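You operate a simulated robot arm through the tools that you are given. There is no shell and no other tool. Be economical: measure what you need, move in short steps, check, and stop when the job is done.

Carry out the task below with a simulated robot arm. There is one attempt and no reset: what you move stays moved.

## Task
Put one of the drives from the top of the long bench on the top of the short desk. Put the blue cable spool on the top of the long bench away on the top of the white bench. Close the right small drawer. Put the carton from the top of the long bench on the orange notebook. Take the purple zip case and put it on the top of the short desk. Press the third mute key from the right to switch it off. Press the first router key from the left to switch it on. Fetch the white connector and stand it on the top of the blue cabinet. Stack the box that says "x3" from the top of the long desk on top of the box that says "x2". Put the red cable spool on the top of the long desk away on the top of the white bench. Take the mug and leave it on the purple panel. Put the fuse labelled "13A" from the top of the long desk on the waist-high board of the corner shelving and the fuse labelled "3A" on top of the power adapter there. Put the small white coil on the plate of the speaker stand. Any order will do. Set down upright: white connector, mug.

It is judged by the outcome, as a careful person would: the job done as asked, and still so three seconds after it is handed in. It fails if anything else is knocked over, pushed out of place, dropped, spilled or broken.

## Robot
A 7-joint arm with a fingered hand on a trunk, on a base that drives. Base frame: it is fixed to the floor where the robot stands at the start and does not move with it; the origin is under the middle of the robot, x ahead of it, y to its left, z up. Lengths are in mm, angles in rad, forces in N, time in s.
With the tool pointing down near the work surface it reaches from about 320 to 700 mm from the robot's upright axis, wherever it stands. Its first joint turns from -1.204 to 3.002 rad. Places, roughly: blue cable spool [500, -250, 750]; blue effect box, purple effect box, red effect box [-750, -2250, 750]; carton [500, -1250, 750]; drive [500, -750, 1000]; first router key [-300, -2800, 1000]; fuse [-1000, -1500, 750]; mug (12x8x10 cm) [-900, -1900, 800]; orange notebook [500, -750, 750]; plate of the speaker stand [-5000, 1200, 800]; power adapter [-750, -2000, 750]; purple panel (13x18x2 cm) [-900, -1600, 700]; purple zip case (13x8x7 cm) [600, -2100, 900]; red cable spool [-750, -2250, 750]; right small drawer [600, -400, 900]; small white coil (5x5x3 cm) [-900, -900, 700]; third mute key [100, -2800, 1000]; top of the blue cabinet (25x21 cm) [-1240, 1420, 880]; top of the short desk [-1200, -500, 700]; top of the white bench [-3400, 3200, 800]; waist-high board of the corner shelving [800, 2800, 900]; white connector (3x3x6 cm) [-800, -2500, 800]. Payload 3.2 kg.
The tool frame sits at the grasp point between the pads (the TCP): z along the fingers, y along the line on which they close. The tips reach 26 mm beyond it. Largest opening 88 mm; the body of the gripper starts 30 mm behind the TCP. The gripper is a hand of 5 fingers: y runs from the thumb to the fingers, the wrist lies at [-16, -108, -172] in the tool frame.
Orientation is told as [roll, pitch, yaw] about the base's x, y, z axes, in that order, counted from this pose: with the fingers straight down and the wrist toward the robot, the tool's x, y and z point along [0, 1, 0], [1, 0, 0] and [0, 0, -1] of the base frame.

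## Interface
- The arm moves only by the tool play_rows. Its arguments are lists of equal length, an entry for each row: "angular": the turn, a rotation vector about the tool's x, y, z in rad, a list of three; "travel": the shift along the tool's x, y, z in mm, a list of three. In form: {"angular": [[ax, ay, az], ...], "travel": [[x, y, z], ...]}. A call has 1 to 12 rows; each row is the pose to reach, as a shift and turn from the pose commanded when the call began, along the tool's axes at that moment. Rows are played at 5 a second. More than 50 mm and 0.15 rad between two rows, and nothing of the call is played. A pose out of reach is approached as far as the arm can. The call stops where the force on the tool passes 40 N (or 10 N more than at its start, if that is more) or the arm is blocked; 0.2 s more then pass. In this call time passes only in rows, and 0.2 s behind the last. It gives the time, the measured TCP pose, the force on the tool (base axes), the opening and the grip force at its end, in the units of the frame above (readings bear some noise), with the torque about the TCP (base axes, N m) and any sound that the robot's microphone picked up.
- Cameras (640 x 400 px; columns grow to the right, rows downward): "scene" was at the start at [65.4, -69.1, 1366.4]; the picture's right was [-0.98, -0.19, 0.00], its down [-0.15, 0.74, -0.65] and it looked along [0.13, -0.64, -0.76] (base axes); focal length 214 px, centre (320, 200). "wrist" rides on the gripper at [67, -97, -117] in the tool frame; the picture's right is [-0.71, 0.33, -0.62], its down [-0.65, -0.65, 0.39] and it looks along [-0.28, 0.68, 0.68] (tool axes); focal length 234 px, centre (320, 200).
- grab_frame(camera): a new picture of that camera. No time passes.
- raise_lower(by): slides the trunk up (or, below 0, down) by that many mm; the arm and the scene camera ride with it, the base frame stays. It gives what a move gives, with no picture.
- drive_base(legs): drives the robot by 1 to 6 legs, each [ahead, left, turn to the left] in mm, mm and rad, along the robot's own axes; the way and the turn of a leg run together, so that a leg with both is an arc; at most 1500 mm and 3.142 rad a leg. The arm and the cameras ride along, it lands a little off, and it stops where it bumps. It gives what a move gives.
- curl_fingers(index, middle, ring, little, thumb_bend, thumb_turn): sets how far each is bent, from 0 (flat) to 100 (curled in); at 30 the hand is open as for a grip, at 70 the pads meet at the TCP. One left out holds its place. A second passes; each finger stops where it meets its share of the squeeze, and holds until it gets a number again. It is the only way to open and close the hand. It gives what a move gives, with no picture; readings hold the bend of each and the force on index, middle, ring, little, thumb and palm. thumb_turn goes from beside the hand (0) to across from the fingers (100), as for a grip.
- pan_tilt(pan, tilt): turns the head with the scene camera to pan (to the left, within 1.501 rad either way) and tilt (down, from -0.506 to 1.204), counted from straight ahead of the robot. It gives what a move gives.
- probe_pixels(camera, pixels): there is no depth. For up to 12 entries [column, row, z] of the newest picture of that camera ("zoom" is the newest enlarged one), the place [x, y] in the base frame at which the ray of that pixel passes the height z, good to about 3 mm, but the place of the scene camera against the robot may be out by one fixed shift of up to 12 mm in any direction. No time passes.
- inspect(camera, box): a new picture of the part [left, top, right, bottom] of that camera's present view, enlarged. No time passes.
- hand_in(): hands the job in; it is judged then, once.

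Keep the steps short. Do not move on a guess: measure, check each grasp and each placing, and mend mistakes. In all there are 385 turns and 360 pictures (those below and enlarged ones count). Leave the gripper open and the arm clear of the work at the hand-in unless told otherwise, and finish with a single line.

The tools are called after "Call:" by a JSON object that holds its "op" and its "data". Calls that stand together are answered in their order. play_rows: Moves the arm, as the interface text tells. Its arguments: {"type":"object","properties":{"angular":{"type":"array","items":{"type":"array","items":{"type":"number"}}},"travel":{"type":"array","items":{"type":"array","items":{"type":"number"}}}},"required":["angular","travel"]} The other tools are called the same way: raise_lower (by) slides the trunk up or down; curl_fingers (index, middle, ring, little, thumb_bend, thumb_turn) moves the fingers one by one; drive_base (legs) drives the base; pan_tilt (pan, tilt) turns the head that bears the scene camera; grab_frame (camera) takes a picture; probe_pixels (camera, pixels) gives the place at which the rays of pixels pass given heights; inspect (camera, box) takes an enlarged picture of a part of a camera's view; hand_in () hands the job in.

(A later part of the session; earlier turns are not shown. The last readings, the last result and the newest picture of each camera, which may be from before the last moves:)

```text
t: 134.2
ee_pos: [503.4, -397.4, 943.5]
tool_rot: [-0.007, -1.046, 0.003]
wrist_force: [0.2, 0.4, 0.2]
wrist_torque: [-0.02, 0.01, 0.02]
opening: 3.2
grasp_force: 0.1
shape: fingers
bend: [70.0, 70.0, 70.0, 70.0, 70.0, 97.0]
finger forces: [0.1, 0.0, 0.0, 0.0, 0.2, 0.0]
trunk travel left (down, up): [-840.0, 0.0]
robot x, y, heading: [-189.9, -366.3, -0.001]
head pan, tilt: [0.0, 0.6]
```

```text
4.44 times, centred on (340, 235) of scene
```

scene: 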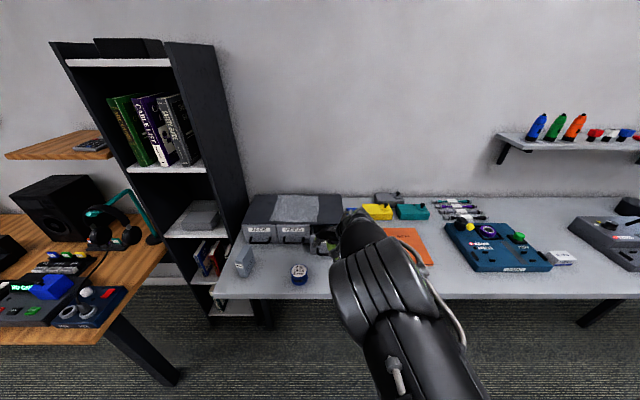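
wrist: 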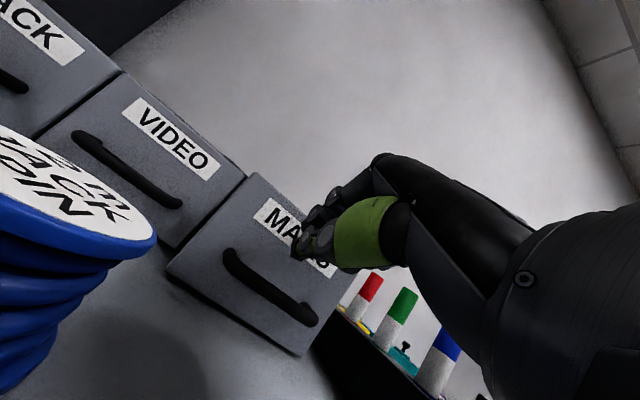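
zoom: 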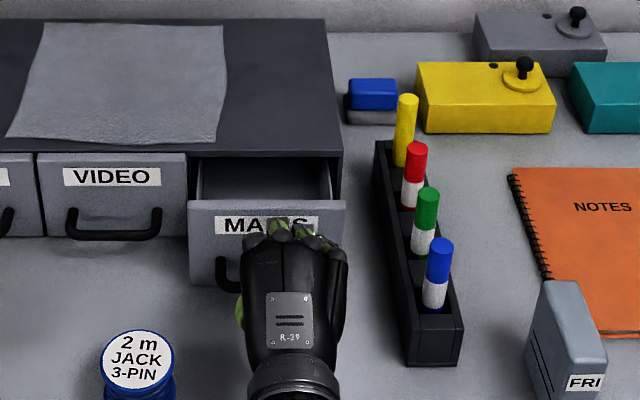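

Call:
{"op": "play_rows", "data": {"angular": [[0, 0, 0], [0, 0, 0], [0, 0, 0], [0, 0, 0], [0, 0, 0], [0, 0, 0], [0, 0, 0], [0, 0, 0]], "travel": [[0, 7, 13], [0, 15, 26], [0, 22, 39], [0, 30, 52], [0, 36, 61], [0, 40, 70], [0, 44, 77], [0, 47, 83]]}}

Call:
{"op": "inspect", "data": {"camera": "scene", "box": [280, 190, 400, 280]}}

```text
t: 136.0
ee_pos: [559.6, -405.9, 954.0]
tool_rot: [-0.006, -1.05, 0.004]
wrist_force: [-0.8, 0.4, 0.4]
wrist_torque: [0.03, 0.02, 0.04]
opening: 3.0
grasp_force: 0.0
shape: fingers
bend: [70.0, 70.0, 70.0, 70.0, 70.0, 97.0]
finger forces: [0.0, 0.2, 0.0, 0.1, 0.0, 0.0]
out of reach, approached as far as the arm can: row 4, 5, 6, 7, 8
trunk travel left (down, up): [-840.0, 0.0]
robot x, y, heading: [-185.5, -366.7, 0.002]
head pan, tilt: [0.0, 0.6]
```

```text
4.44 times, centred on (340, 235) of scene
```

zoom: 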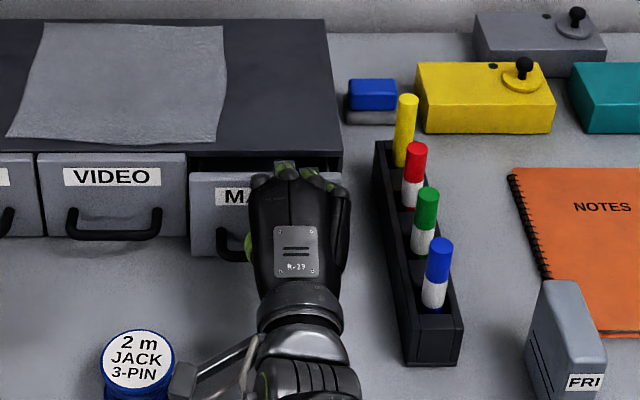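

Call:
{"op": "play_rows", "data": {"angular": [[0, 0, 0]], "travel": [[0, -16, -3]]}}

Call:
{"op": "drive_base", "data": {"legs": [[30, 0, 0]]}}

Call:
{"op": "inspect", "data": {"camera": "scene", "box": [280, 190, 400, 280]}}

```text
t: 136.4
ee_pos: [549.3, -406.5, 945.3]
tool_rot: [-0.006, -1.049, 0.004]
wrist_force: [-0.2, -0.7, 0.1]
wrist_torque: [-0.02, -0.04, 0.01]
opening: 3.1
grasp_force: 0.1
shape: fingers
bend: [70.0, 70.0, 70.0, 70.0, 70.0, 97.0]
finger forces: [0.0, 0.0, 0.0, 0.0, 0.0, 0.0]
trunk travel left (down, up): [-840.0, 0.0]
robot x, y, heading: [-184.3, -370.7, 0.001]
head pan, tilt: [0.0, 0.6]
```

```text
t: 137.2
ee_pos: [575.7, -405.9, 944.8]
tool_rot: [-0.006, -1.051, 0.004]
wrist_force: [-0.6, -0.4, 0.2]
wrist_torque: [-0.02, 0.03, -0.04]
opening: 3.0
grasp_force: 0.1
shape: fingers
bend: [70.0, 70.0, 70.0, 70.0, 70.0, 97.0]
finger forces: [0.1, 0.0, 0.0, 0.1, 0.1, 0.0]
trunk travel left (down, up): [-840.0, 0.0]
robot x, y, heading: [-155.9, -370.5, 0.002]
head pan, tilt: [0.0, 0.6]
```

```text
4.44 times, centred on (340, 235) of scene
```

zoom: 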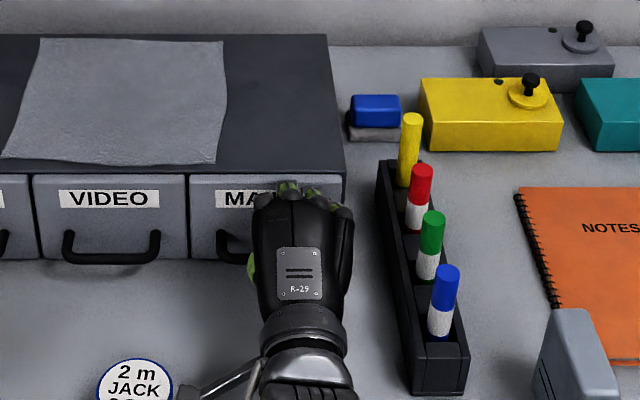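

Call:
{"op": "drive_base", "data": {"legs": [[12, 0, 0]]}}

Call:
{"op": "drive_base", "data": {"legs": [[-150, 0, 0]]}}

Call:
{"op": "grab_frame", "data": {"camera": "wrist"}}

Call:
{"op": "grab_frame", "data": {"camera": "scene"}}

Call:
{"op": "inspect", "data": {"camera": "scene", "box": [240, 170, 380, 260]}}

```text
t: 138.0
ee_pos: [587.3, -406.1, 944.2]
tool_rot: [-0.007, -1.05, 0.004]
wrist_force: [-6.3, 0.2, 0.3]
wrist_torque: [0.03, 0.01, -0.02]
opening: 1.0
grasp_force: 2.9
shape: fingers
bend: [70.0, 71.0, 70.0, 70.0, 70.0, 97.0]
finger forces: [3.2, 2.8, 0.7, 0.0, 0.0, 0.0]
trunk travel left (down, up): [-840.0, 0.0]
robot x, y, heading: [-146.5, -370.2, -0.004]
head pan, tilt: [0.0, 0.6]
```

```text
t: 139.3
ee_pos: [437.9, -406.8, 942.2]
tool_rot: [-0.007, -1.048, 0.003]
wrist_force: [-0.3, 1.0, -0.5]
wrist_torque: [-0.04, -0.01, 0.0]
opening: 3.2
grasp_force: 0.1
shape: fingers
bend: [70.0, 70.0, 70.0, 70.0, 70.0, 97.0]
finger forces: [0.0, 0.0, 0.0, 0.1, 0.0, 0.1]
trunk travel left (down, up): [-840.0, 0.0]
robot x, y, heading: [-296.0, -370.4, 0.001]
head pan, tilt: [0.0, 0.6]
```

```text
290 pictures are left
```

wrist: 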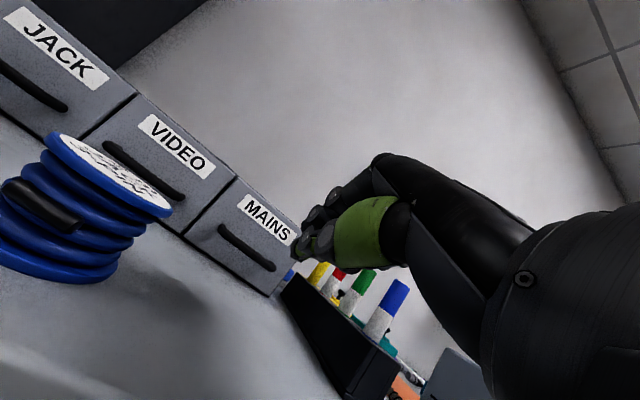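

```text
289 pictures are left
```

scene: 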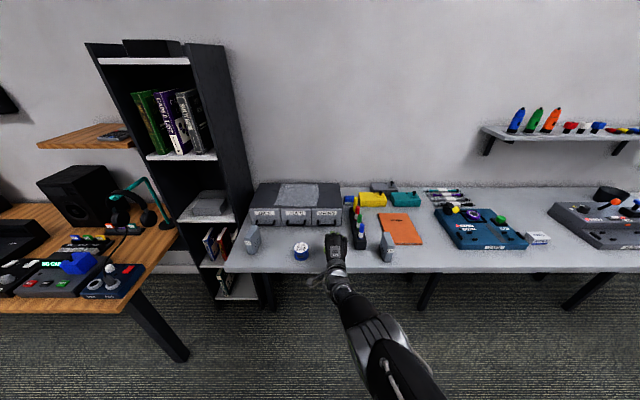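

```text
4.44 times, centred on (310, 215) of scene
```

zoom: 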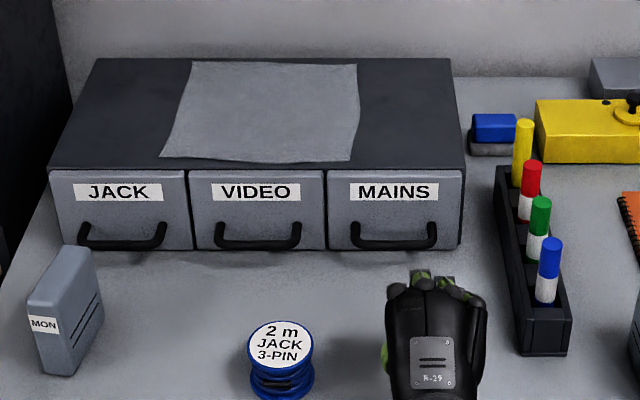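

Drawer is flush. Return the hand to vertical, raise it, open it, and approach the spool.

Call:
{"op": "play_rows", "data": {"angular": [[0.14, 0, 0], [0.28, 0, 0], [0.42, 0, 0], [0.56, 0, 0], [0.7, 0, 0], [0.84, 0, 0], [0.97, 0, 0], [1.05, 0, 0]], "travel": [[0, 10, -6], [0, 20, -12], [0, 30, -18], [0, 40, -24], [0, 50, -30], [0, 60, -36], [0, 69, -40], [0, 69, -40]]}}

Call:
{"op": "curl_fingers", "data": {"index": 30, "middle": 30, "ring": 30, "little": 30, "thumb_bend": 30}}

Call:
{"op": "drive_base", "data": {"legs": [[70, 60, 0]]}}

Call:
{"op": "grab_frame", "data": {"camera": "wrist"}}

Call:
{"op": "grab_frame", "data": {"camera": "scene"}}

```text
t: 141.1
ee_pos: [406.9, -421.9, 1025.8]
tool_rot: [0.007, -0.001, 0.009]
wrist_force: [-0.4, -0.1, -1.1]
wrist_torque: [-0.02, -0.03, 0.0]
opening: 2.9
grasp_force: 0.0
shape: fingers
bend: [70.0, 70.0, 70.0, 70.0, 70.0, 97.0]
finger forces: [0.0, 0.0, 0.0, 0.0, 0.0, 0.0]
out of reach, approached as far as the arm can: row 5, 6, 7, 8
trunk travel left (down, up): [-840.0, 0.0]
robot x, y, heading: [-298.6, -368.5, 0.002]
head pan, tilt: [0.0, 0.6]
```

```text
t: 142.1
ee_pos: [407.7, -422.0, 1026.6]
tool_rot: [0.006, -0.001, 0.01]
wrist_force: [0.0, -0.7, -0.6]
wrist_torque: [-0.02, -0.01, -0.01]
opening: 87.4
grasp_force: 0.2
shape: fingers
bend: [30.0, 30.0, 30.0, 30.0, 30.0, 97.0]
finger forces: [0.1, 0.0, 0.1, 0.1, 0.0, 0.1]
trunk travel left (down, up): [-840.0, 0.0]
robot x, y, heading: [-298.8, -371.9, 0.004]
head pan, tilt: [0.0, 0.6]
```

```text
t: 143.2
ee_pos: [477.7, -365.6, 1025.9]
tool_rot: [0.006, -0.001, 0.007]
wrist_force: [-0.2, -0.7, 0.2]
wrist_torque: [0.03, 0.03, 0.01]
opening: 87.6
grasp_force: 0.2
shape: fingers
bend: [30.0, 30.0, 30.0, 30.0, 30.0, 97.0]
finger forces: [0.0, 0.0, 0.0, 0.0, 0.1, 0.1]
trunk travel left (down, up): [-840.0, 0.0]
robot x, y, heading: [-228.4, -310.5, 0.002]
head pan, tilt: [0.0, 0.6]
```

```text
287 pictures are left
```

wrist: 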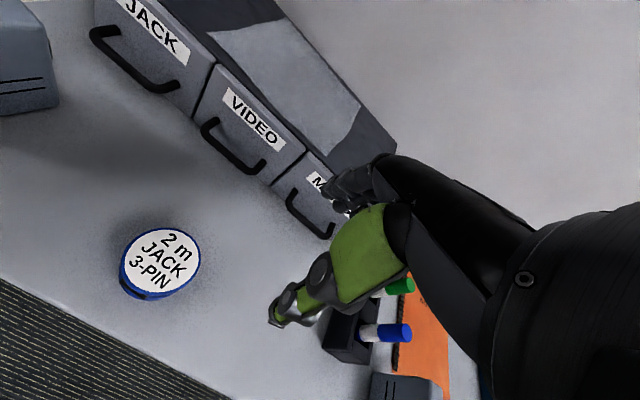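

```text
286 pictures are left
```

scene: 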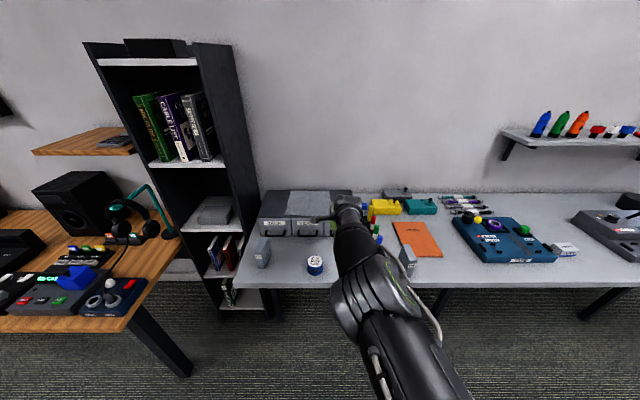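

Call:
{"op": "inspect", "data": {"camera": "scene", "box": [290, 240, 340, 290]}}

Call:
{"op": "probe_pixels", "data": {"camera": "wrist", "pixels": [[161, 260, 900], [161, 260, 880], [123, 260, 890], [200, 262, 890], [145, 300, 850]]}}

Call:
{"op": "probe_pixels", "data": {"camera": "scene", "pixels": [[315, 260, 900], [315, 260, 880], [314, 275, 850]]}}

```text
8.00 times, centred on (315, 265) of scene
```

zoom: 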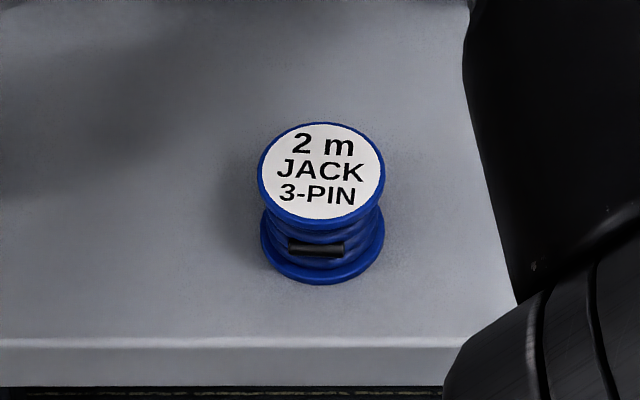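

```text
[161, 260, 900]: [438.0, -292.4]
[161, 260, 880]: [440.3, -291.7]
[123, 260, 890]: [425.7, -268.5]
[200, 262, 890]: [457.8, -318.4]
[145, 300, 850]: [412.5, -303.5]
```

```text
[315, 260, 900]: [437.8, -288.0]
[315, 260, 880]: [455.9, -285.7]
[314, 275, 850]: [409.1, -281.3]
```

Call:
{"op": "play_rows", "data": {"angular": [[0, 0, 0], [0, 0, 0], [0, 0, 0], [0, 0, 0], [0, 0, 0], [0, 0, 0]], "travel": [[37, -20, 10], [75, -40, 20], [75, -40, 60], [75, -40, 100], [75, -40, 125], [75, -40, 141]]}}

Call:
{"op": "grab_frame", "data": {"camera": "wrist"}}

```text
t: 144.7
ee_pos: [426.2, -302.7, 875.7]
tool_rot: [0.077, -0.065, 0.101]
wrist_force: [-0.6, 0.1, 0.8]
wrist_torque: [-0.05, 0.05, 0.02]
opening: 89.3
grasp_force: 0.7
shape: fingers
bend: [30.0, 30.0, 30.0, 30.0, 30.0, 97.0]
finger forces: [0.0, 0.0, 0.0, 0.0, 0.4, 0.0]
out of reach, approached as far as the arm can: row 1, 2, 3, 4, 5, 6
trunk travel left (down, up): [-840.0, 0.0]
robot x, y, heading: [-224.6, -308.5, -0.005]
head pan, tilt: [0.0, 0.6]
```

```text
284 pictures are left
```

wrist: 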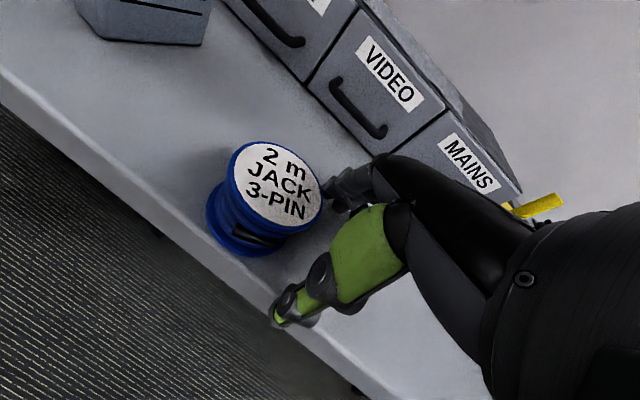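

Call:
{"op": "play_rows", "data": {"angular": [[0, 0, 0], [0, 0, 0], [0, 0, 0]], "travel": [[0, 0, -40], [0, 0, -80], [0, 0, -120]]}}

Call:
{"op": "drive_base", "data": {"legs": [[80, 20, 0]]}}

Call:
{"op": "grab_frame", "data": {"camera": "wrist"}}

```text
t: 145.4
ee_pos: [420.8, -337.5, 996.7]
tool_rot: [0.021, -0.006, 0.029]
wrist_force: [-0.5, -0.3, 0.8]
wrist_torque: [-0.02, 0.01, 0.01]
opening: 88.1
grasp_force: 0.1
shape: fingers
bend: [30.0, 30.0, 30.0, 30.0, 30.0, 97.0]
finger forces: [0.0, 0.0, 0.1, 0.0, 0.0, 0.0]
out of reach, approached as far as the arm can: row 1, 2, 3
trunk travel left (down, up): [-840.0, 0.0]
robot x, y, heading: [-228.4, -308.7, -0.004]
head pan, tilt: [0.0, 0.6]
```

```text
t: 146.5
ee_pos: [503.9, -318.3, 997.4]
tool_rot: [0.023, -0.007, 0.027]
wrist_force: [0.1, -0.8, -0.2]
wrist_torque: [0.03, 0.01, 0.03]
opening: 88.1
grasp_force: 0.0
shape: fingers
bend: [30.0, 30.0, 30.0, 30.0, 30.0, 97.0]
finger forces: [0.0, 0.1, 0.0, 0.0, 0.0, 0.0]
trunk travel left (down, up): [-840.0, 0.0]
robot x, y, heading: [-143.1, -290.5, -0.005]
head pan, tilt: [0.0, 0.6]
```

```text
283 pictures are left
```

wrist: 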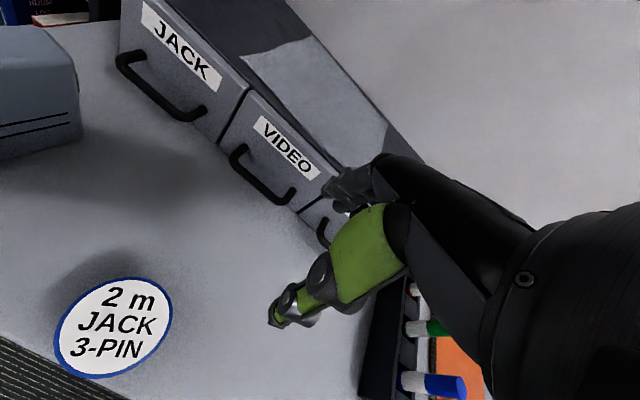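

Call:
{"op": "play_rows", "data": {"angular": [[0, 0, -0.14], [0, 0, -0.28], [0, 0, -0.42], [0, 0, -0.56], [0, -0.02, -0.67]], "travel": [[6, -13, 0], [12, -26, 0], [18, -39, 0], [24, -52, 0], [29, -65, 0]]}}

Call:
{"op": "grab_frame", "data": {"camera": "wrist"}}

```text
t: 147.7
ee_pos: [436.9, -291.9, 997.9]
tool_rot: [-0.003, -0.014, 0.698]
wrist_force: [0.3, 0.3, 0.8]
wrist_torque: [0.0, -0.02, 0.0]
opening: 88.1
grasp_force: 0.1
shape: fingers
bend: [30.0, 30.0, 30.0, 30.0, 30.0, 97.0]
finger forces: [0.1, 0.1, 0.0, 0.0, 0.0, 0.0]
trunk travel left (down, up): [-840.0, 0.0]
robot x, y, heading: [-146.0, -288.4, -0.006]
head pan, tilt: [0.0, 0.6]
```

```text
282 pictures are left
```

wrist: 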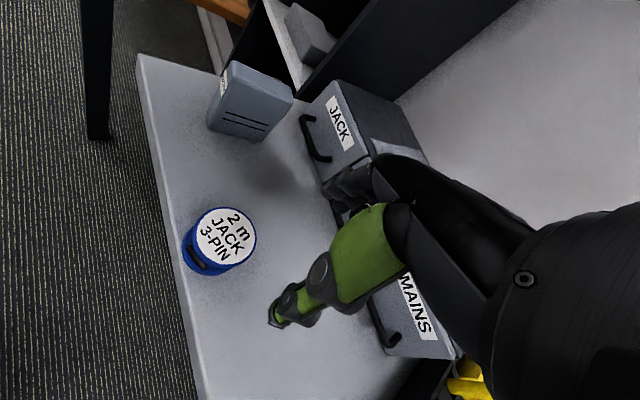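

Call:
{"op": "probe_pixels", "data": {"camera": "wrist", "pixels": [[225, 235, 900], [192, 235, 900], [257, 237, 900], [225, 207, 900], [226, 263, 900]]}}

```text
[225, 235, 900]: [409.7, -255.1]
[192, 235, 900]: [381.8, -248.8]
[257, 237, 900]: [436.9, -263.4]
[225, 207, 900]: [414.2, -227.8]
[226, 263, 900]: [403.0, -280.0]
```

Call:
{"op": "play_rows", "data": {"angular": [[0, 0, 0], [0.01, 0, 0], [0.014, 0, 0]], "travel": [[23, 2, 0], [46, 3, 20], [46, 3, 50]]}}

Call:
{"op": "grab_frame", "data": {"camera": "wrist"}}

Call:
{"op": "inspect", "data": {"camera": "scene", "box": [270, 200, 370, 300]}}

```text
t: 148.5
ee_pos: [415.7, -255.1, 948.8]
tool_rot: [0.003, -0.002, 0.69]
wrist_force: [0.7, -0.4, 0.0]
wrist_torque: [0.01, 0.02, 0.01]
opening: 88.3
grasp_force: 0.0
shape: fingers
bend: [30.0, 30.0, 30.0, 30.0, 30.0, 97.0]
finger forces: [0.1, 0.0, 0.1, 0.0, 0.0, 0.0]
trunk travel left (down, up): [-840.0, 0.0]
robot x, y, heading: [-146.1, -290.5, -0.002]
head pan, tilt: [0.0, 0.6]
```

```text
281 pictures are left
```

wrist: 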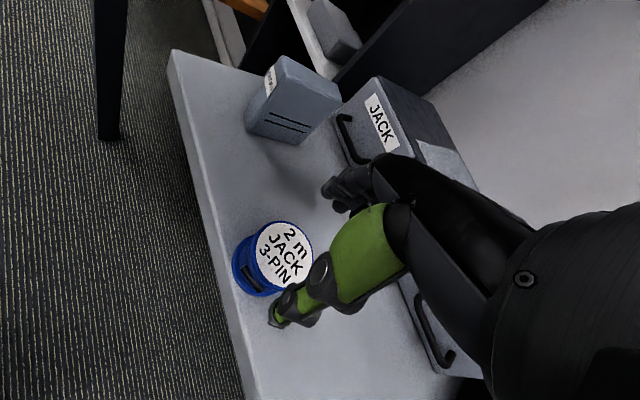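

```text
4.00 times, centred on (320, 250) of scene
```

zoom: 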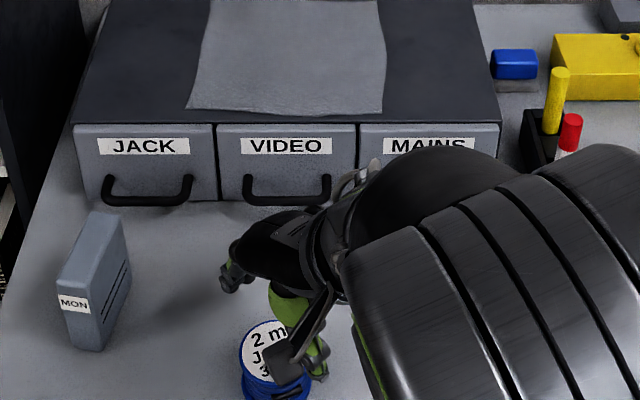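

Call:
{"op": "probe_pixels", "data": {"camera": "wrist", "pixels": [[283, 254, 900], [257, 246, 900], [283, 221, 900], [313, 257, 900]]}}

Call:
{"op": "probe_pixels", "data": {"camera": "zoom", "pixels": [[272, 350, 900], [240, 352, 900], [267, 318, 900]]}}

```text
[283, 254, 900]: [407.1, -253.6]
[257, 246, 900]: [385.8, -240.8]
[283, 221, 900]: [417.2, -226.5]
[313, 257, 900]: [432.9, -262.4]
```

```text
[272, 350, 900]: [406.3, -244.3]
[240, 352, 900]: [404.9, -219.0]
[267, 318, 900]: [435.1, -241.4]
```

Call:
{"op": "play_rows", "data": {"angular": [[0, 0, 0], [0, 0, 0], [0, 0, 0], [0, 0, 0]], "travel": [[7, -5, 10], [7, -5, 30], [7, -5, 50], [7, -5, 64]]}}

Call:
{"op": "grab_frame", "data": {"camera": "wrist"}}

```text
t: 149.5
ee_pos: [404.3, -251.5, 881.5]
tool_rot: [-0.004, 0.003, 0.697]
wrist_force: [0.0, 0.7, -0.1]
wrist_torque: [-0.02, -0.02, 0.02]
opening: 88.2
grasp_force: 0.4
shape: fingers
bend: [30.0, 30.0, 30.0, 30.0, 30.0, 97.0]
finger forces: [0.3, 0.0, 0.0, 0.0, 0.0, 0.0]
trunk travel left (down, up): [-840.0, 0.0]
robot x, y, heading: [-147.8, -288.5, -0.003]
head pan, tilt: [0.0, 0.6]
```

```text
279 pictures are left
```

wrist: 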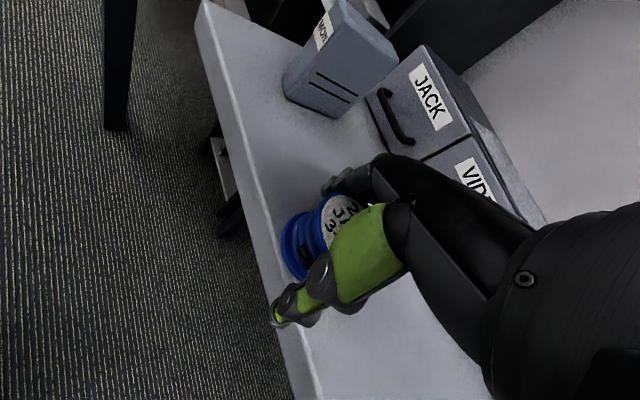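

Spool is between thumb and fingers. Close.

Call:
{"op": "curl_fingers", "data": {"index": 70, "middle": 70, "ring": 70, "little": 70, "thumb_bend": 70}}

Call:
{"op": "play_rows", "data": {"angular": [[0, 0, 0], [0, 0, 0], [0, 0, 0], [0, 0, 0]], "travel": [[0, 0, -20], [0, 0, -60], [0, 0, -100], [0, 0, -140]]}}

Call:
{"op": "grab_frame", "data": {"camera": "wrist"}}

```text
t: 150.5
ee_pos: [404.0, -251.2, 882.8]
tool_rot: [-0.005, 0.002, 0.697]
wrist_force: [0.6, 0.4, 2.8]
wrist_torque: [0.06, -0.16, 0.06]
opening: 53.1
grasp_force: 25.4
shape: fingers
bend: [53.0, 51.0, 55.0, 70.0, 47.0, 94.0]
finger forces: [10.3, 8.1, 7.8, 0.2, 24.9, 0.1]
trunk travel left (down, up): [-840.0, 0.0]
robot x, y, heading: [-147.6, -287.5, -0.008]
head pan, tilt: [0.0, 0.6]
```

```text
t: 151.7
ee_pos: [383.3, -262.7, 964.1]
tool_rot: [0.095, 0.088, 0.666]
wrist_force: [0.8, 0.5, -0.9]
wrist_torque: [0.01, 0.01, 0.02]
opening: 52.5
grasp_force: 24.8
shape: fingers
bend: [53.0, 51.0, 55.0, 70.0, 48.0, 94.0]
finger forces: [9.7, 7.4, 7.3, 0.0, 24.5, 0.0]
trunk travel left (down, up): [-840.0, 0.0]
robot x, y, heading: [-147.5, -288.0, -0.007]
head pan, tilt: [0.0, 0.6]
stopped in row 4: the arm was blocked; the commanded pose is now the measured one
```

```text
278 pictures are left
```

wrist: 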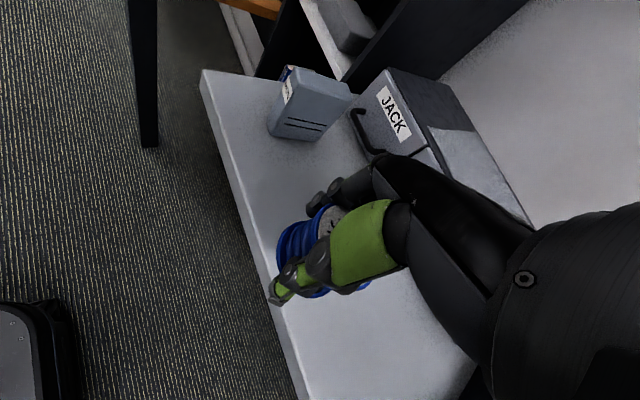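

Spool held. Drive west along the corridor toward the white bench.

Call:
{"op": "drive_base", "data": {"legs": [[-160, 0, 0], [0, 800, 0], [0, 0, 1.57], [0, 0, 1.57], [1500, -250, 0], [900, 0, 0]]}}

Call:
{"op": "drive_base", "data": {"legs": [[0, 0, -1.57], [900, 0, 0]]}}

Call:
{"op": "pan_tilt", "data": {"pan": 0.3, "tilt": 0.4}}

Call:
{"op": "grab_frame", "data": {"camera": "scene"}}

```text
refused: leg 5 is longer than a leg can be; nothing moved
```

```text
t: 160.3
ee_pos: [-168.8, -1711.1, 965.6]
tool_rot: [0.092, 0.089, -0.946]
wrist_force: [-0.8, 0.2, -2.5]
wrist_torque: [-0.03, -0.02, 0.02]
opening: 51.8
grasp_force: 24.0
shape: fingers
bend: [53.0, 51.0, 55.0, 70.0, 48.0, 94.0]
finger forces: [9.7, 7.3, 7.4, 0.0, 23.6, 0.0]
trunk travel left (down, up): [-840.0, 0.0]
robot x, y, heading: [-174.6, -1176.0, -1.618]
head pan, tilt: [0.0, 0.6]
```

```text
t: 161.1
ee_pos: [-168.6, -1713.2, 966.0]
tool_rot: [0.095, 0.087, -0.948]
wrist_force: [1.0, -0.3, -1.4]
wrist_torque: [-0.01, -0.03, -0.01]
opening: 51.8
grasp_force: 24.0
shape: fingers
bend: [53.0, 51.0, 55.0, 70.0, 48.0, 94.0]
finger forces: [9.6, 7.4, 7.4, 0.0, 23.7, 0.0]
trunk travel left (down, up): [-840.0, 0.0]
robot x, y, heading: [-175.8, -1183.0, -1.613]
head pan, tilt: [0.3, 0.4]
```

```text
277 pictures are left
```

scene: 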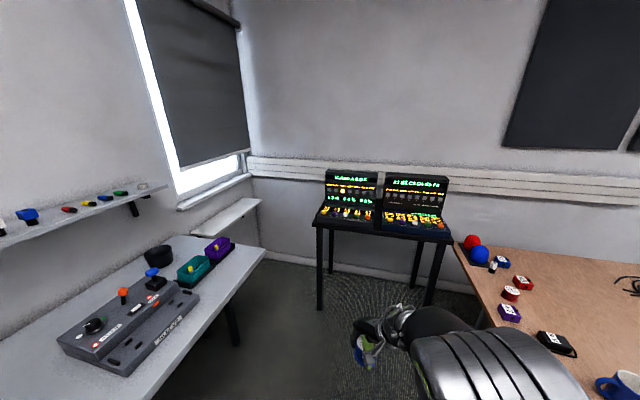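

I batched wrongly and the first leg list was refused. Nothing was touched. Reverse north, then turn to face west.

Call:
{"op": "drive_base", "data": {"legs": [[-1500, 100, 0], [0, 0, -1.55], [1400, -420, 0], [1200, 0, 0]]}}

```text
refused: leg 1 is longer than a leg can be; nothing moved
```

Call:
{"op": "drive_base", "data": {"legs": [[-1480, -80, 0], [0, 0, -1.55], [1400, -420, 0], [1200, 0, 0]]}}

```text
t: 184.5
ee_pos: [-3263.6, 541.8, 966.2]
tool_rot: [0.095, 0.088, -2.421]
wrist_force: [-0.3, 0.2, -1.5]
wrist_torque: [0.03, 0.0, 0.01]
opening: 51.2
grasp_force: 23.5
shape: fingers
bend: [53.0, 51.0, 55.0, 70.0, 48.0, 94.0]
finger forces: [9.7, 7.3, 7.4, 0.0, 23.0, 0.0]
trunk travel left (down, up): [-840.0, 0.0]
robot x, y, heading: [-2740.3, 601.1, -3.08]
head pan, tilt: [0.3, 0.4]
```

Call:
{"op": "drive_base", "data": {"legs": [[0, 0, -1.63], [1000, 600, 0]]}}

Call:
{"op": "pan_tilt", "data": {"pan": 0.0, "tilt": 0.5}}

Call:
{"op": "grab_frame", "data": {"camera": "scene"}}

```text
t: 194.3
ee_pos: [-3326.7, 2116.7, 966.3]
tool_rot: [0.094, 0.089, 2.21]
wrist_force: [-0.5, -0.7, -0.9]
wrist_torque: [-0.01, 0.02, -0.04]
opening: 50.2
grasp_force: 23.8
shape: fingers
bend: [54.0, 51.0, 56.0, 70.0, 49.0, 94.0]
finger forces: [9.6, 7.2, 7.4, 0.1, 22.3, 0.0]
trunk travel left (down, up): [-840.0, 0.0]
robot x, y, heading: [-3311.9, 1584.3, 1.541]
head pan, tilt: [0.3, 0.4]
```

```text
t: 195.1
ee_pos: [-3325.9, 2114.9, 965.8]
tool_rot: [0.096, 0.088, 2.209]
wrist_force: [0.4, 0.1, -2.0]
wrist_torque: [-0.01, 0.01, 0.02]
opening: 50.5
grasp_force: 23.1
shape: fingers
bend: [54.0, 51.0, 56.0, 70.0, 49.0, 94.0]
finger forces: [9.6, 7.3, 7.3, 0.0, 22.2, 0.1]
trunk travel left (down, up): [-840.0, 0.0]
robot x, y, heading: [-3314.1, 1586.3, 1.544]
head pan, tilt: [0.0, 0.499]
```

```text
276 pictures are left
```

scene: 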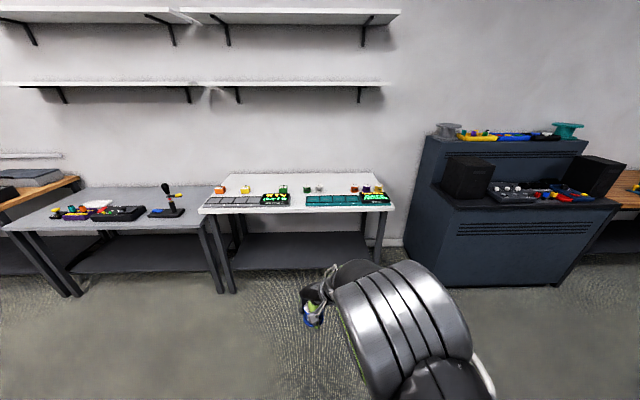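

Call:
{"op": "inspect", "data": {"camera": "scene", "box": [190, 160, 410, 280]}}

Call:
{"op": "probe_pixels", "data": {"camera": "scene", "pixels": [[200, 212, 800], [394, 209, 800], [300, 212, 800], [300, 175, 800], [300, 212, 850]]}}

```text
2.91 times, centred on (300, 220) of scene
```

zoom: 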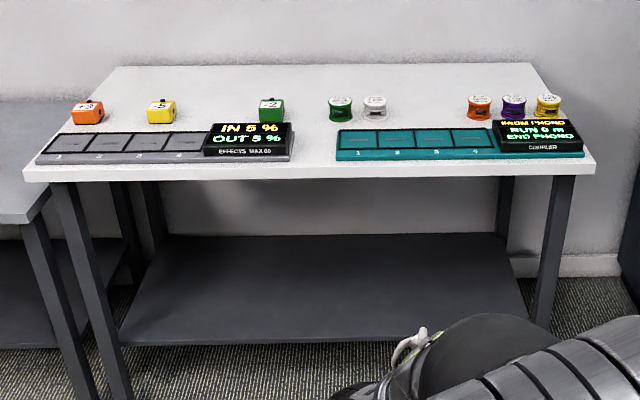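

```text
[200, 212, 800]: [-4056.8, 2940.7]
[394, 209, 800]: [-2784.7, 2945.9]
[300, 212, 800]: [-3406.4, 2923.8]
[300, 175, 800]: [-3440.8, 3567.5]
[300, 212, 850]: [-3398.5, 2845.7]
```

Call:
{"op": "probe_pixels", "data": {"camera": "zoom", "pixels": [[428, 116, 800], [375, 118, 800], [480, 118, 800], [340, 120, 800], [315, 150, 800], [337, 160, 800], [337, 130, 800], [590, 170, 800]]}}

```text
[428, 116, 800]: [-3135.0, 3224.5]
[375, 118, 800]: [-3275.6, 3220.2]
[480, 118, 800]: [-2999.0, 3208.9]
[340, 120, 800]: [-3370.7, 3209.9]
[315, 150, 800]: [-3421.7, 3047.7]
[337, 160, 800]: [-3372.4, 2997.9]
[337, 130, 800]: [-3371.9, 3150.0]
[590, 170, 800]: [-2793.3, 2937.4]
```

Call:
{"op": "drive_base", "data": {"legs": [[1000, -160, 0.027]]}}

Call:
{"op": "grab_frame", "data": {"camera": "wrist"}}

Call:
{"op": "pan_tilt", "data": {"pan": 0.3, "tilt": 0.9}}

Call:
{"op": "grab_frame", "data": {"camera": "scene"}}

```text
t: 200.2
ee_pos: [-3141.8, 3079.1, 966.6]
tool_rot: [0.096, 0.087, 2.21]
wrist_force: [-0.4, 0.0, -1.8]
wrist_torque: [-0.04, 0.0, 0.0]
opening: 50.4
grasp_force: 23.3
shape: fingers
bend: [54.0, 51.0, 56.0, 70.0, 49.0, 94.0]
finger forces: [9.6, 7.2, 7.4, 0.1, 22.3, 0.0]
trunk travel left (down, up): [-840.0, 0.0]
robot x, y, heading: [-3128.6, 2549.9, 1.543]
head pan, tilt: [0.0, 0.499]
```

```text
274 pictures are left
```

wrist: 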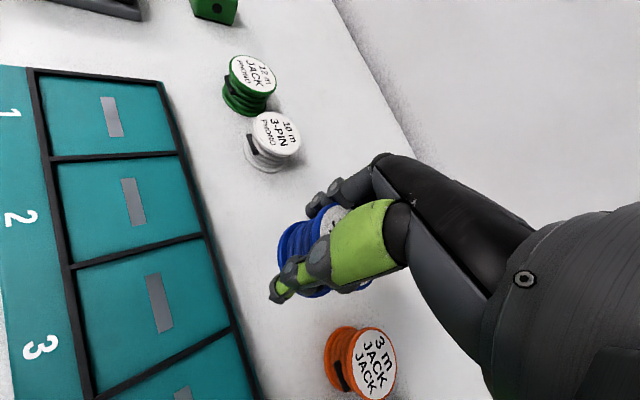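

```text
t: 201.0
ee_pos: [-3141.8, 3080.1, 966.5]
tool_rot: [0.094, 0.089, 2.211]
wrist_force: [0.5, -0.2, -1.7]
wrist_torque: [0.0, -0.01, -0.04]
opening: 50.7
grasp_force: 23.3
shape: fingers
bend: [54.0, 51.0, 56.0, 70.0, 49.0, 94.0]
finger forces: [9.5, 7.2, 7.3, 0.1, 22.2, 0.0]
trunk travel left (down, up): [-840.0, 0.0]
robot x, y, heading: [-3128.2, 2547.8, 1.54]
head pan, tilt: [0.3, 0.901]
```

```text
273 pictures are left
```

scene: 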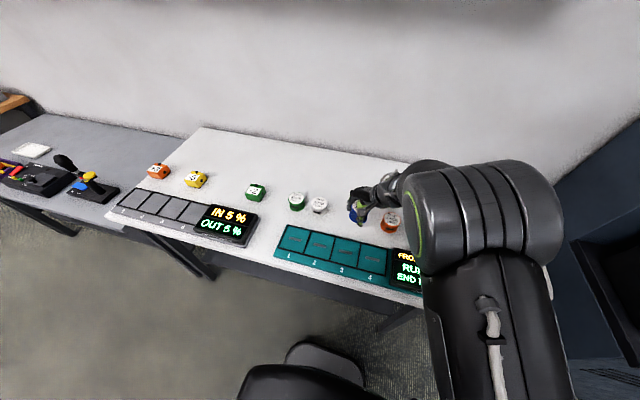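

Call:
{"op": "probe_pixels", "data": {"camera": "wrist", "pixels": [[276, 135, 850], [276, 135, 890], [366, 366, 850], [366, 366, 890], [157, 82, 820], [240, 345, 820], [265, 160, 810]]}}

Call:
{"op": "probe_pixels", "data": {"camera": "scene", "pixels": [[319, 203, 850], [319, 203, 890], [390, 214, 850], [390, 214, 890], [285, 226, 820], [385, 247, 820]]}}

```text
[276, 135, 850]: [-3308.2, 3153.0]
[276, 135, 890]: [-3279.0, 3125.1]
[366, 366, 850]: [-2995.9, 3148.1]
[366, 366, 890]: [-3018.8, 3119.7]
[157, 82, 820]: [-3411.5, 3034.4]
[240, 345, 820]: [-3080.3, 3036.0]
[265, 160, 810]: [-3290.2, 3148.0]
```

```text
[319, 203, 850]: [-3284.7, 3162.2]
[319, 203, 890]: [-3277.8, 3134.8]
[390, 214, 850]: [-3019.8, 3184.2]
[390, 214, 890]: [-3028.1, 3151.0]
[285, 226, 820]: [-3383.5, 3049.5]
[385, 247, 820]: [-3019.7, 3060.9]
```

Call:
{"op": "play_rows", "data": {"angular": [[-0.045, -0.047, 0], [-0.089, -0.094, 0], [-0.089, -0.094, 0], [-0.089, -0.094, 0], [-0.089, -0.094, 0]], "travel": [[-12, 22, 0], [-23, 45, 0], [-23, 45, 30], [-23, 45, 50], [-23, 45, 66]]}}

Call:
{"op": "grab_frame", "data": {"camera": "wrist"}}

```text
t: 202.2
ee_pos: [-3152.0, 3121.4, 896.3]
tool_rot: [-0.001, -0.001, 2.206]
wrist_force: [-0.1, 0.2, -1.0]
wrist_torque: [-0.01, 0.02, -0.02]
opening: 50.4
grasp_force: 23.2
shape: fingers
bend: [54.0, 51.0, 56.0, 70.0, 49.0, 94.0]
finger forces: [9.5, 7.1, 7.4, 0.0, 22.4, 0.0]
trunk travel left (down, up): [-840.0, 0.0]
robot x, y, heading: [-3131.1, 2546.5, 1.542]
head pan, tilt: [0.3, 0.901]
```

```text
272 pictures are left
```

wrist: 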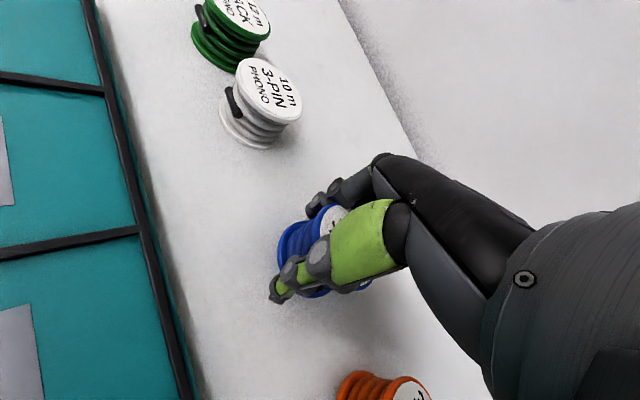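

Good gap. Lower to contact.

Call:
{"op": "play_rows", "data": {"angular": [[0, 0, 0], [0, 0, 0], [0, 0, 0], [0, 0, 0], [0, 0, 0], [0, 0, 0]], "travel": [[0, 0, 6], [0, 0, 11], [0, 0, 15], [0, 0, 19], [0, 0, 23], [0, 0, 27]]}}

Call:
{"op": "grab_frame", "data": {"camera": "wrist"}}

```text
t: 203.6
ee_pos: [-3154.4, 3125.1, 880.9]
tool_rot: [-0.008, -0.026, 2.208]
wrist_force: [-0.5, -6.6, 20.9]
wrist_torque: [0.29, -0.1, -0.03]
opening: 50.0
grasp_force: 28.9
shape: fingers
bend: [54.0, 52.0, 58.0, 70.0, 49.0, 93.0]
finger forces: [13.4, 7.1, 8.6, 0.0, 28.2, 0.1]
trunk travel left (down, up): [-840.0, 0.0]
robot x, y, heading: [-3128.6, 2547.3, 1.543]
head pan, tilt: [0.3, 0.901]
stopped in row 6: the force on the tool passed its limit at 42 N (the readings are from after the stop); the commanded pose is now the measured one
```

```text
271 pictures are left
```

wrist: 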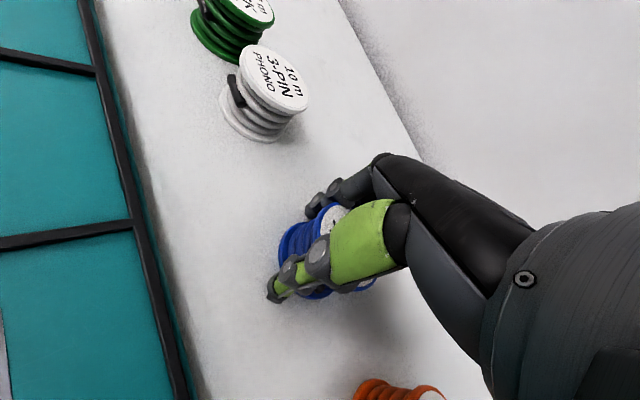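

Call:
{"op": "curl_fingers", "data": {"index": 30, "middle": 30, "ring": 30, "little": 30, "thumb_bend": 30}}

Call:
{"op": "play_rows", "data": {"angular": [[0, 0, 0], [0, 0, 0], [0, 0, 0], [0, 0, 0]], "travel": [[0, 0, -20], [0, 0, -60], [0, 0, -90], [0, 0, -110]]}}

Call:
{"op": "grab_frame", "data": {"camera": "wrist"}}

```text
t: 204.6
ee_pos: [-3152.5, 3126.0, 876.8]
tool_rot: [-0.003, -0.014, 2.208]
wrist_force: [-0.7, -0.6, 1.0]
wrist_torque: [-0.04, -0.02, -0.04]
opening: 87.7
grasp_force: 0.4
shape: fingers
bend: [30.0, 30.0, 30.0, 30.0, 30.0, 97.0]
finger forces: [0.0, 0.0, 0.0, 0.0, 1.1, 0.0]
trunk travel left (down, up): [-840.0, 0.0]
robot x, y, heading: [-3127.9, 2549.4, 1.542]
head pan, tilt: [0.3, 0.901]
```

```text
t: 205.6
ee_pos: [-3144.0, 3121.9, 981.1]
tool_rot: [0.012, -0.008, 2.185]
wrist_force: [-0.5, -0.4, 0.0]
wrist_torque: [0.01, -0.02, -0.02]
opening: 87.8
grasp_force: 0.0
shape: fingers
bend: [30.0, 30.0, 30.0, 30.0, 30.0, 97.0]
finger forces: [0.1, 0.0, 0.0, 0.0, 0.0, 0.0]
trunk travel left (down, up): [-840.0, 0.0]
robot x, y, heading: [-3132.7, 2547.8, 1.545]
head pan, tilt: [0.3, 0.901]
```

```text
270 pictures are left
```

wrist: 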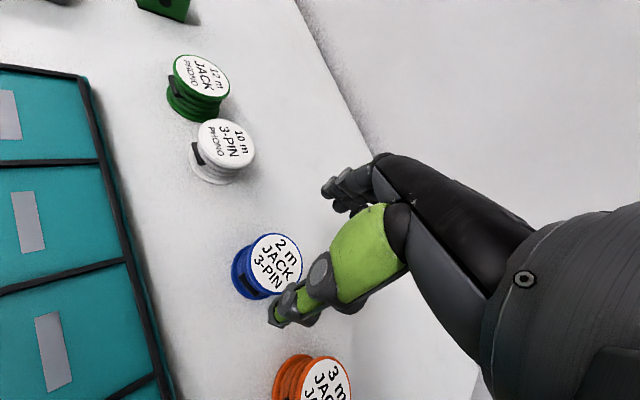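

Blue spool placed. Drive back east, one call at a time.

Call:
{"op": "drive_base", "data": {"legs": [[-1480, 0, 0], [0, 0, -1.54], [700, -320, 0], [1480, 0, 0], [700, -250, 0], [0, -1000, 0]]}}

Call:
{"op": "pan_tilt", "data": {"pan": -0.6, "tilt": 0.6}}

Call:
{"op": "grab_frame", "data": {"camera": "scene"}}

```text
t: 235.9
ee_pos: [536.8, -17.1, 989.1]
tool_rot: [0.011, -0.023, 0.777]
wrist_force: [-0.3, 0.3, 0.4]
wrist_torque: [-0.04, 0.03, -0.01]
opening: 87.8
grasp_force: 0.0
shape: fingers
bend: [30.0, 30.0, 30.0, 30.0, 30.0, 97.0]
finger forces: [0.0, 0.1, 0.0, 0.0, 0.0, 0.1]
trunk travel left (down, up): [-840.0, 0.0]
robot x, y, heading: [-27.9, -128.3, 0.135]
head pan, tilt: [0.3, 0.901]
```

```text
t: 237.2
ee_pos: [539.3, -17.4, 989.6]
tool_rot: [0.014, -0.023, 0.773]
wrist_force: [-0.4, 0.4, -0.2]
wrist_torque: [-0.02, 0.01, 0.0]
opening: 87.7
grasp_force: 0.1
shape: fingers
bend: [30.0, 30.0, 30.0, 30.0, 30.0, 97.0]
finger forces: [0.0, 0.0, 0.1, 0.1, 0.0, 0.1]
trunk travel left (down, up): [-840.0, 0.0]
robot x, y, heading: [-29.7, -127.9, 0.138]
head pan, tilt: [-0.6, 0.6]
```

```text
269 pictures are left
```

scene: 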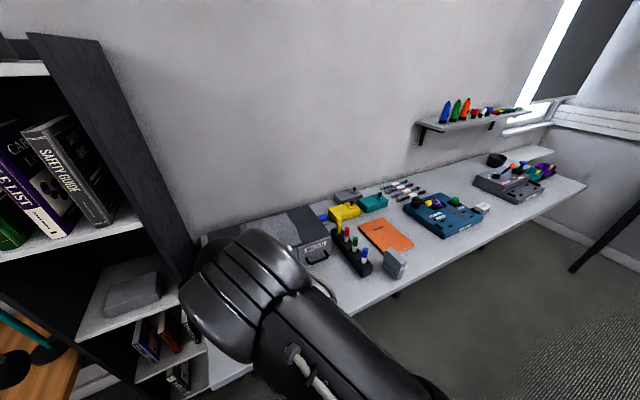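

Call:
{"op": "grab_frame", "data": {"camera": "wrist"}}

Call:
{"op": "pan_tilt", "data": {"pan": 0.6, "tilt": 0.6}}

Call:
{"op": "grab_frame", "data": {"camera": "scene"}}

```text
268 pictures are left
```

wrist: 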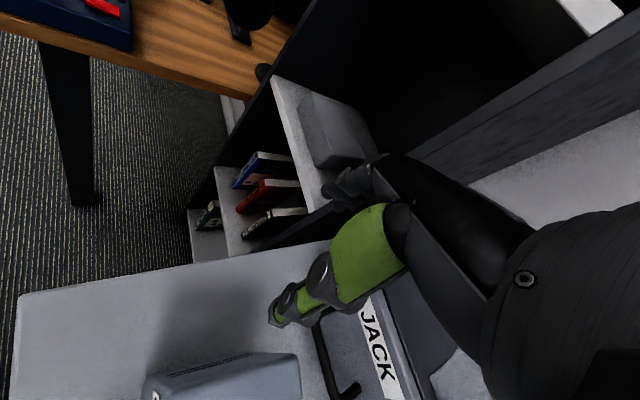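

```text
t: 238.6
ee_pos: [538.2, -16.9, 989.9]
tool_rot: [0.015, -0.027, 0.774]
wrist_force: [0.4, 0.5, 0.1]
wrist_torque: [0.0, -0.02, 0.02]
opening: 87.9
grasp_force: 0.1
shape: fingers
bend: [30.0, 30.0, 30.0, 30.0, 30.0, 97.0]
finger forces: [0.1, 0.0, 0.0, 0.1, 0.0, 0.1]
trunk travel left (down, up): [-840.0, 0.0]
robot x, y, heading: [-28.7, -124.7, 0.14]
head pan, tilt: [0.6, 0.6]
```

```text
267 pictures are left
```

scene: 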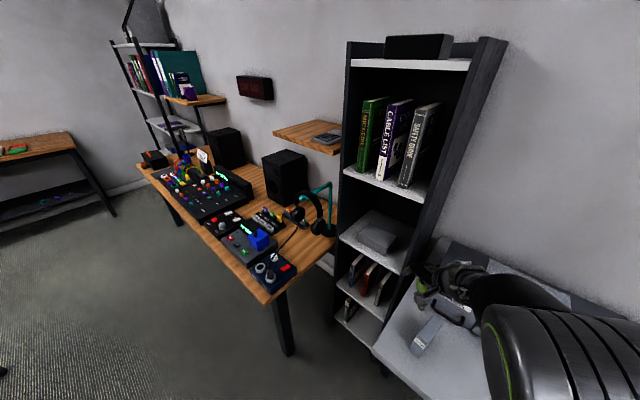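

Call:
{"op": "inspect", "data": {"camera": "scene", "box": [180, 130, 440, 310]}}

```text
2.22 times, centred on (310, 220) of scene
```

zoom: 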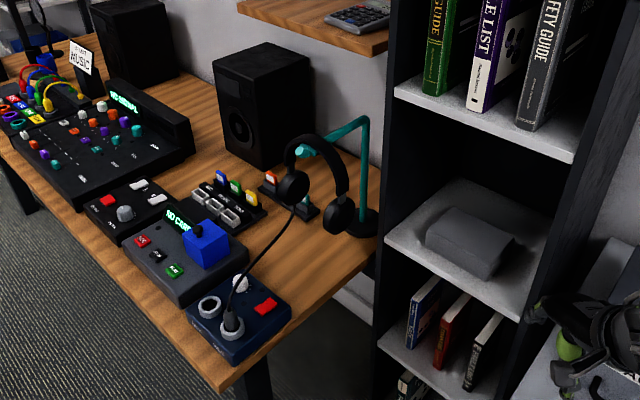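

Call:
{"op": "drive_base", "data": {"legs": [[-220, 0, -0.14], [0, -850, 0]]}}

Call:
{"op": "pan_tilt", "data": {"pan": 0.1, "tilt": 0.7}}

Call:
{"op": "grab_frame", "data": {"camera": "scene"}}

Call:
{"op": "grab_frame", "data": {"camera": "wrist"}}

```text
t: 244.4
ee_pos: [317.7, -992.7, 989.9]
tool_rot: [0.013, -0.025, 0.614]
wrist_force: [0.0, 0.4, 0.3]
wrist_torque: [0.04, 0.02, -0.03]
opening: 88.0
grasp_force: 0.1
shape: fingers
bend: [30.0, 30.0, 30.0, 30.0, 30.0, 97.0]
finger forces: [0.0, 0.1, 0.0, 0.1, 0.1, 0.0]
trunk travel left (down, up): [-840.0, 0.0]
robot x, y, heading: [-260.5, -1015.3, -0.028]
head pan, tilt: [0.6, 0.6]
```

```text
t: 245.3
ee_pos: [318.0, -993.8, 989.6]
tool_rot: [0.016, -0.026, 0.614]
wrist_force: [-0.7, -0.1, -0.1]
wrist_torque: [0.0, 0.02, 0.01]
opening: 87.6
grasp_force: 0.0
shape: fingers
bend: [30.0, 30.0, 30.0, 30.0, 30.0, 97.0]
finger forces: [0.0, 0.0, 0.0, 0.0, 0.0, 0.0]
trunk travel left (down, up): [-840.0, 0.0]
robot x, y, heading: [-261.5, -1007.7, -0.027]
head pan, tilt: [0.099, 0.7]
```

```text
265 pictures are left
```

scene: 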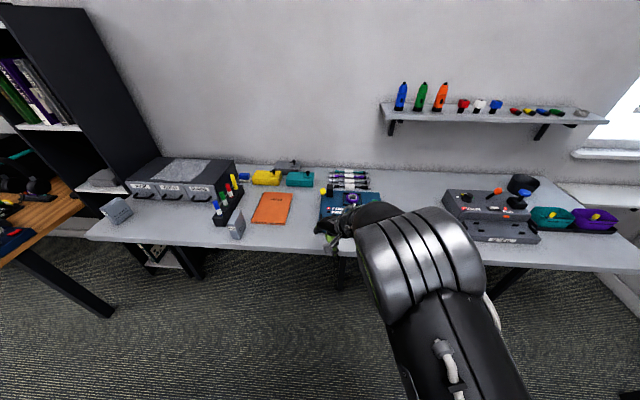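

```text
264 pictures are left
```

wrist: 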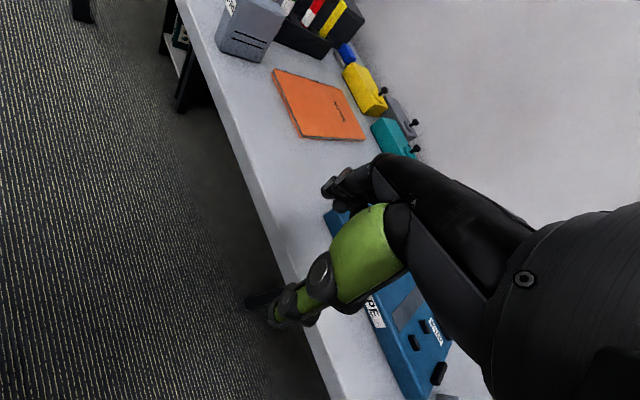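

Call:
{"op": "drive_base", "data": {"legs": [[0, -350, 0.02]]}}

Call:
{"op": "grab_frame", "data": {"camera": "scene"}}

Call:
{"op": "grab_frame", "data": {"camera": "wrist"}}

```text
t: 247.6
ee_pos: [311.7, -1329.6, 990.3]
tool_rot: [0.013, -0.026, 0.638]
wrist_force: [-0.1, -0.2, -0.4]
wrist_torque: [0.01, -0.01, -0.02]
opening: 87.8
grasp_force: 0.0
shape: fingers
bend: [30.0, 30.0, 30.0, 30.0, 30.0, 97.0]
finger forces: [0.1, 0.0, 0.1, 0.0, 0.0, 0.0]
trunk travel left (down, up): [-840.0, 0.0]
robot x, y, heading: [-263.4, -1363.3, -0.003]
head pan, tilt: [0.099, 0.7]
```

```text
263 pictures are left
```

scene: 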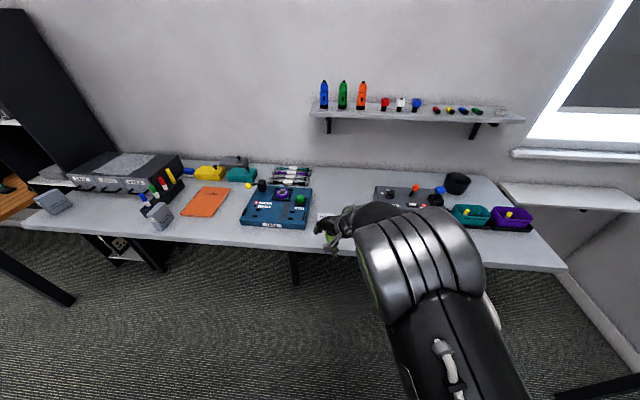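

```text
262 pictures are left
```

wrist: 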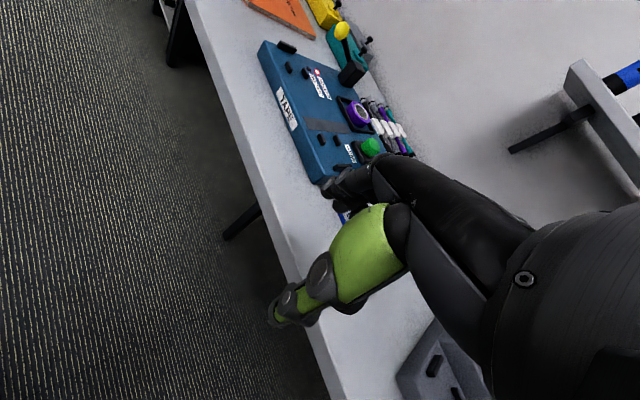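

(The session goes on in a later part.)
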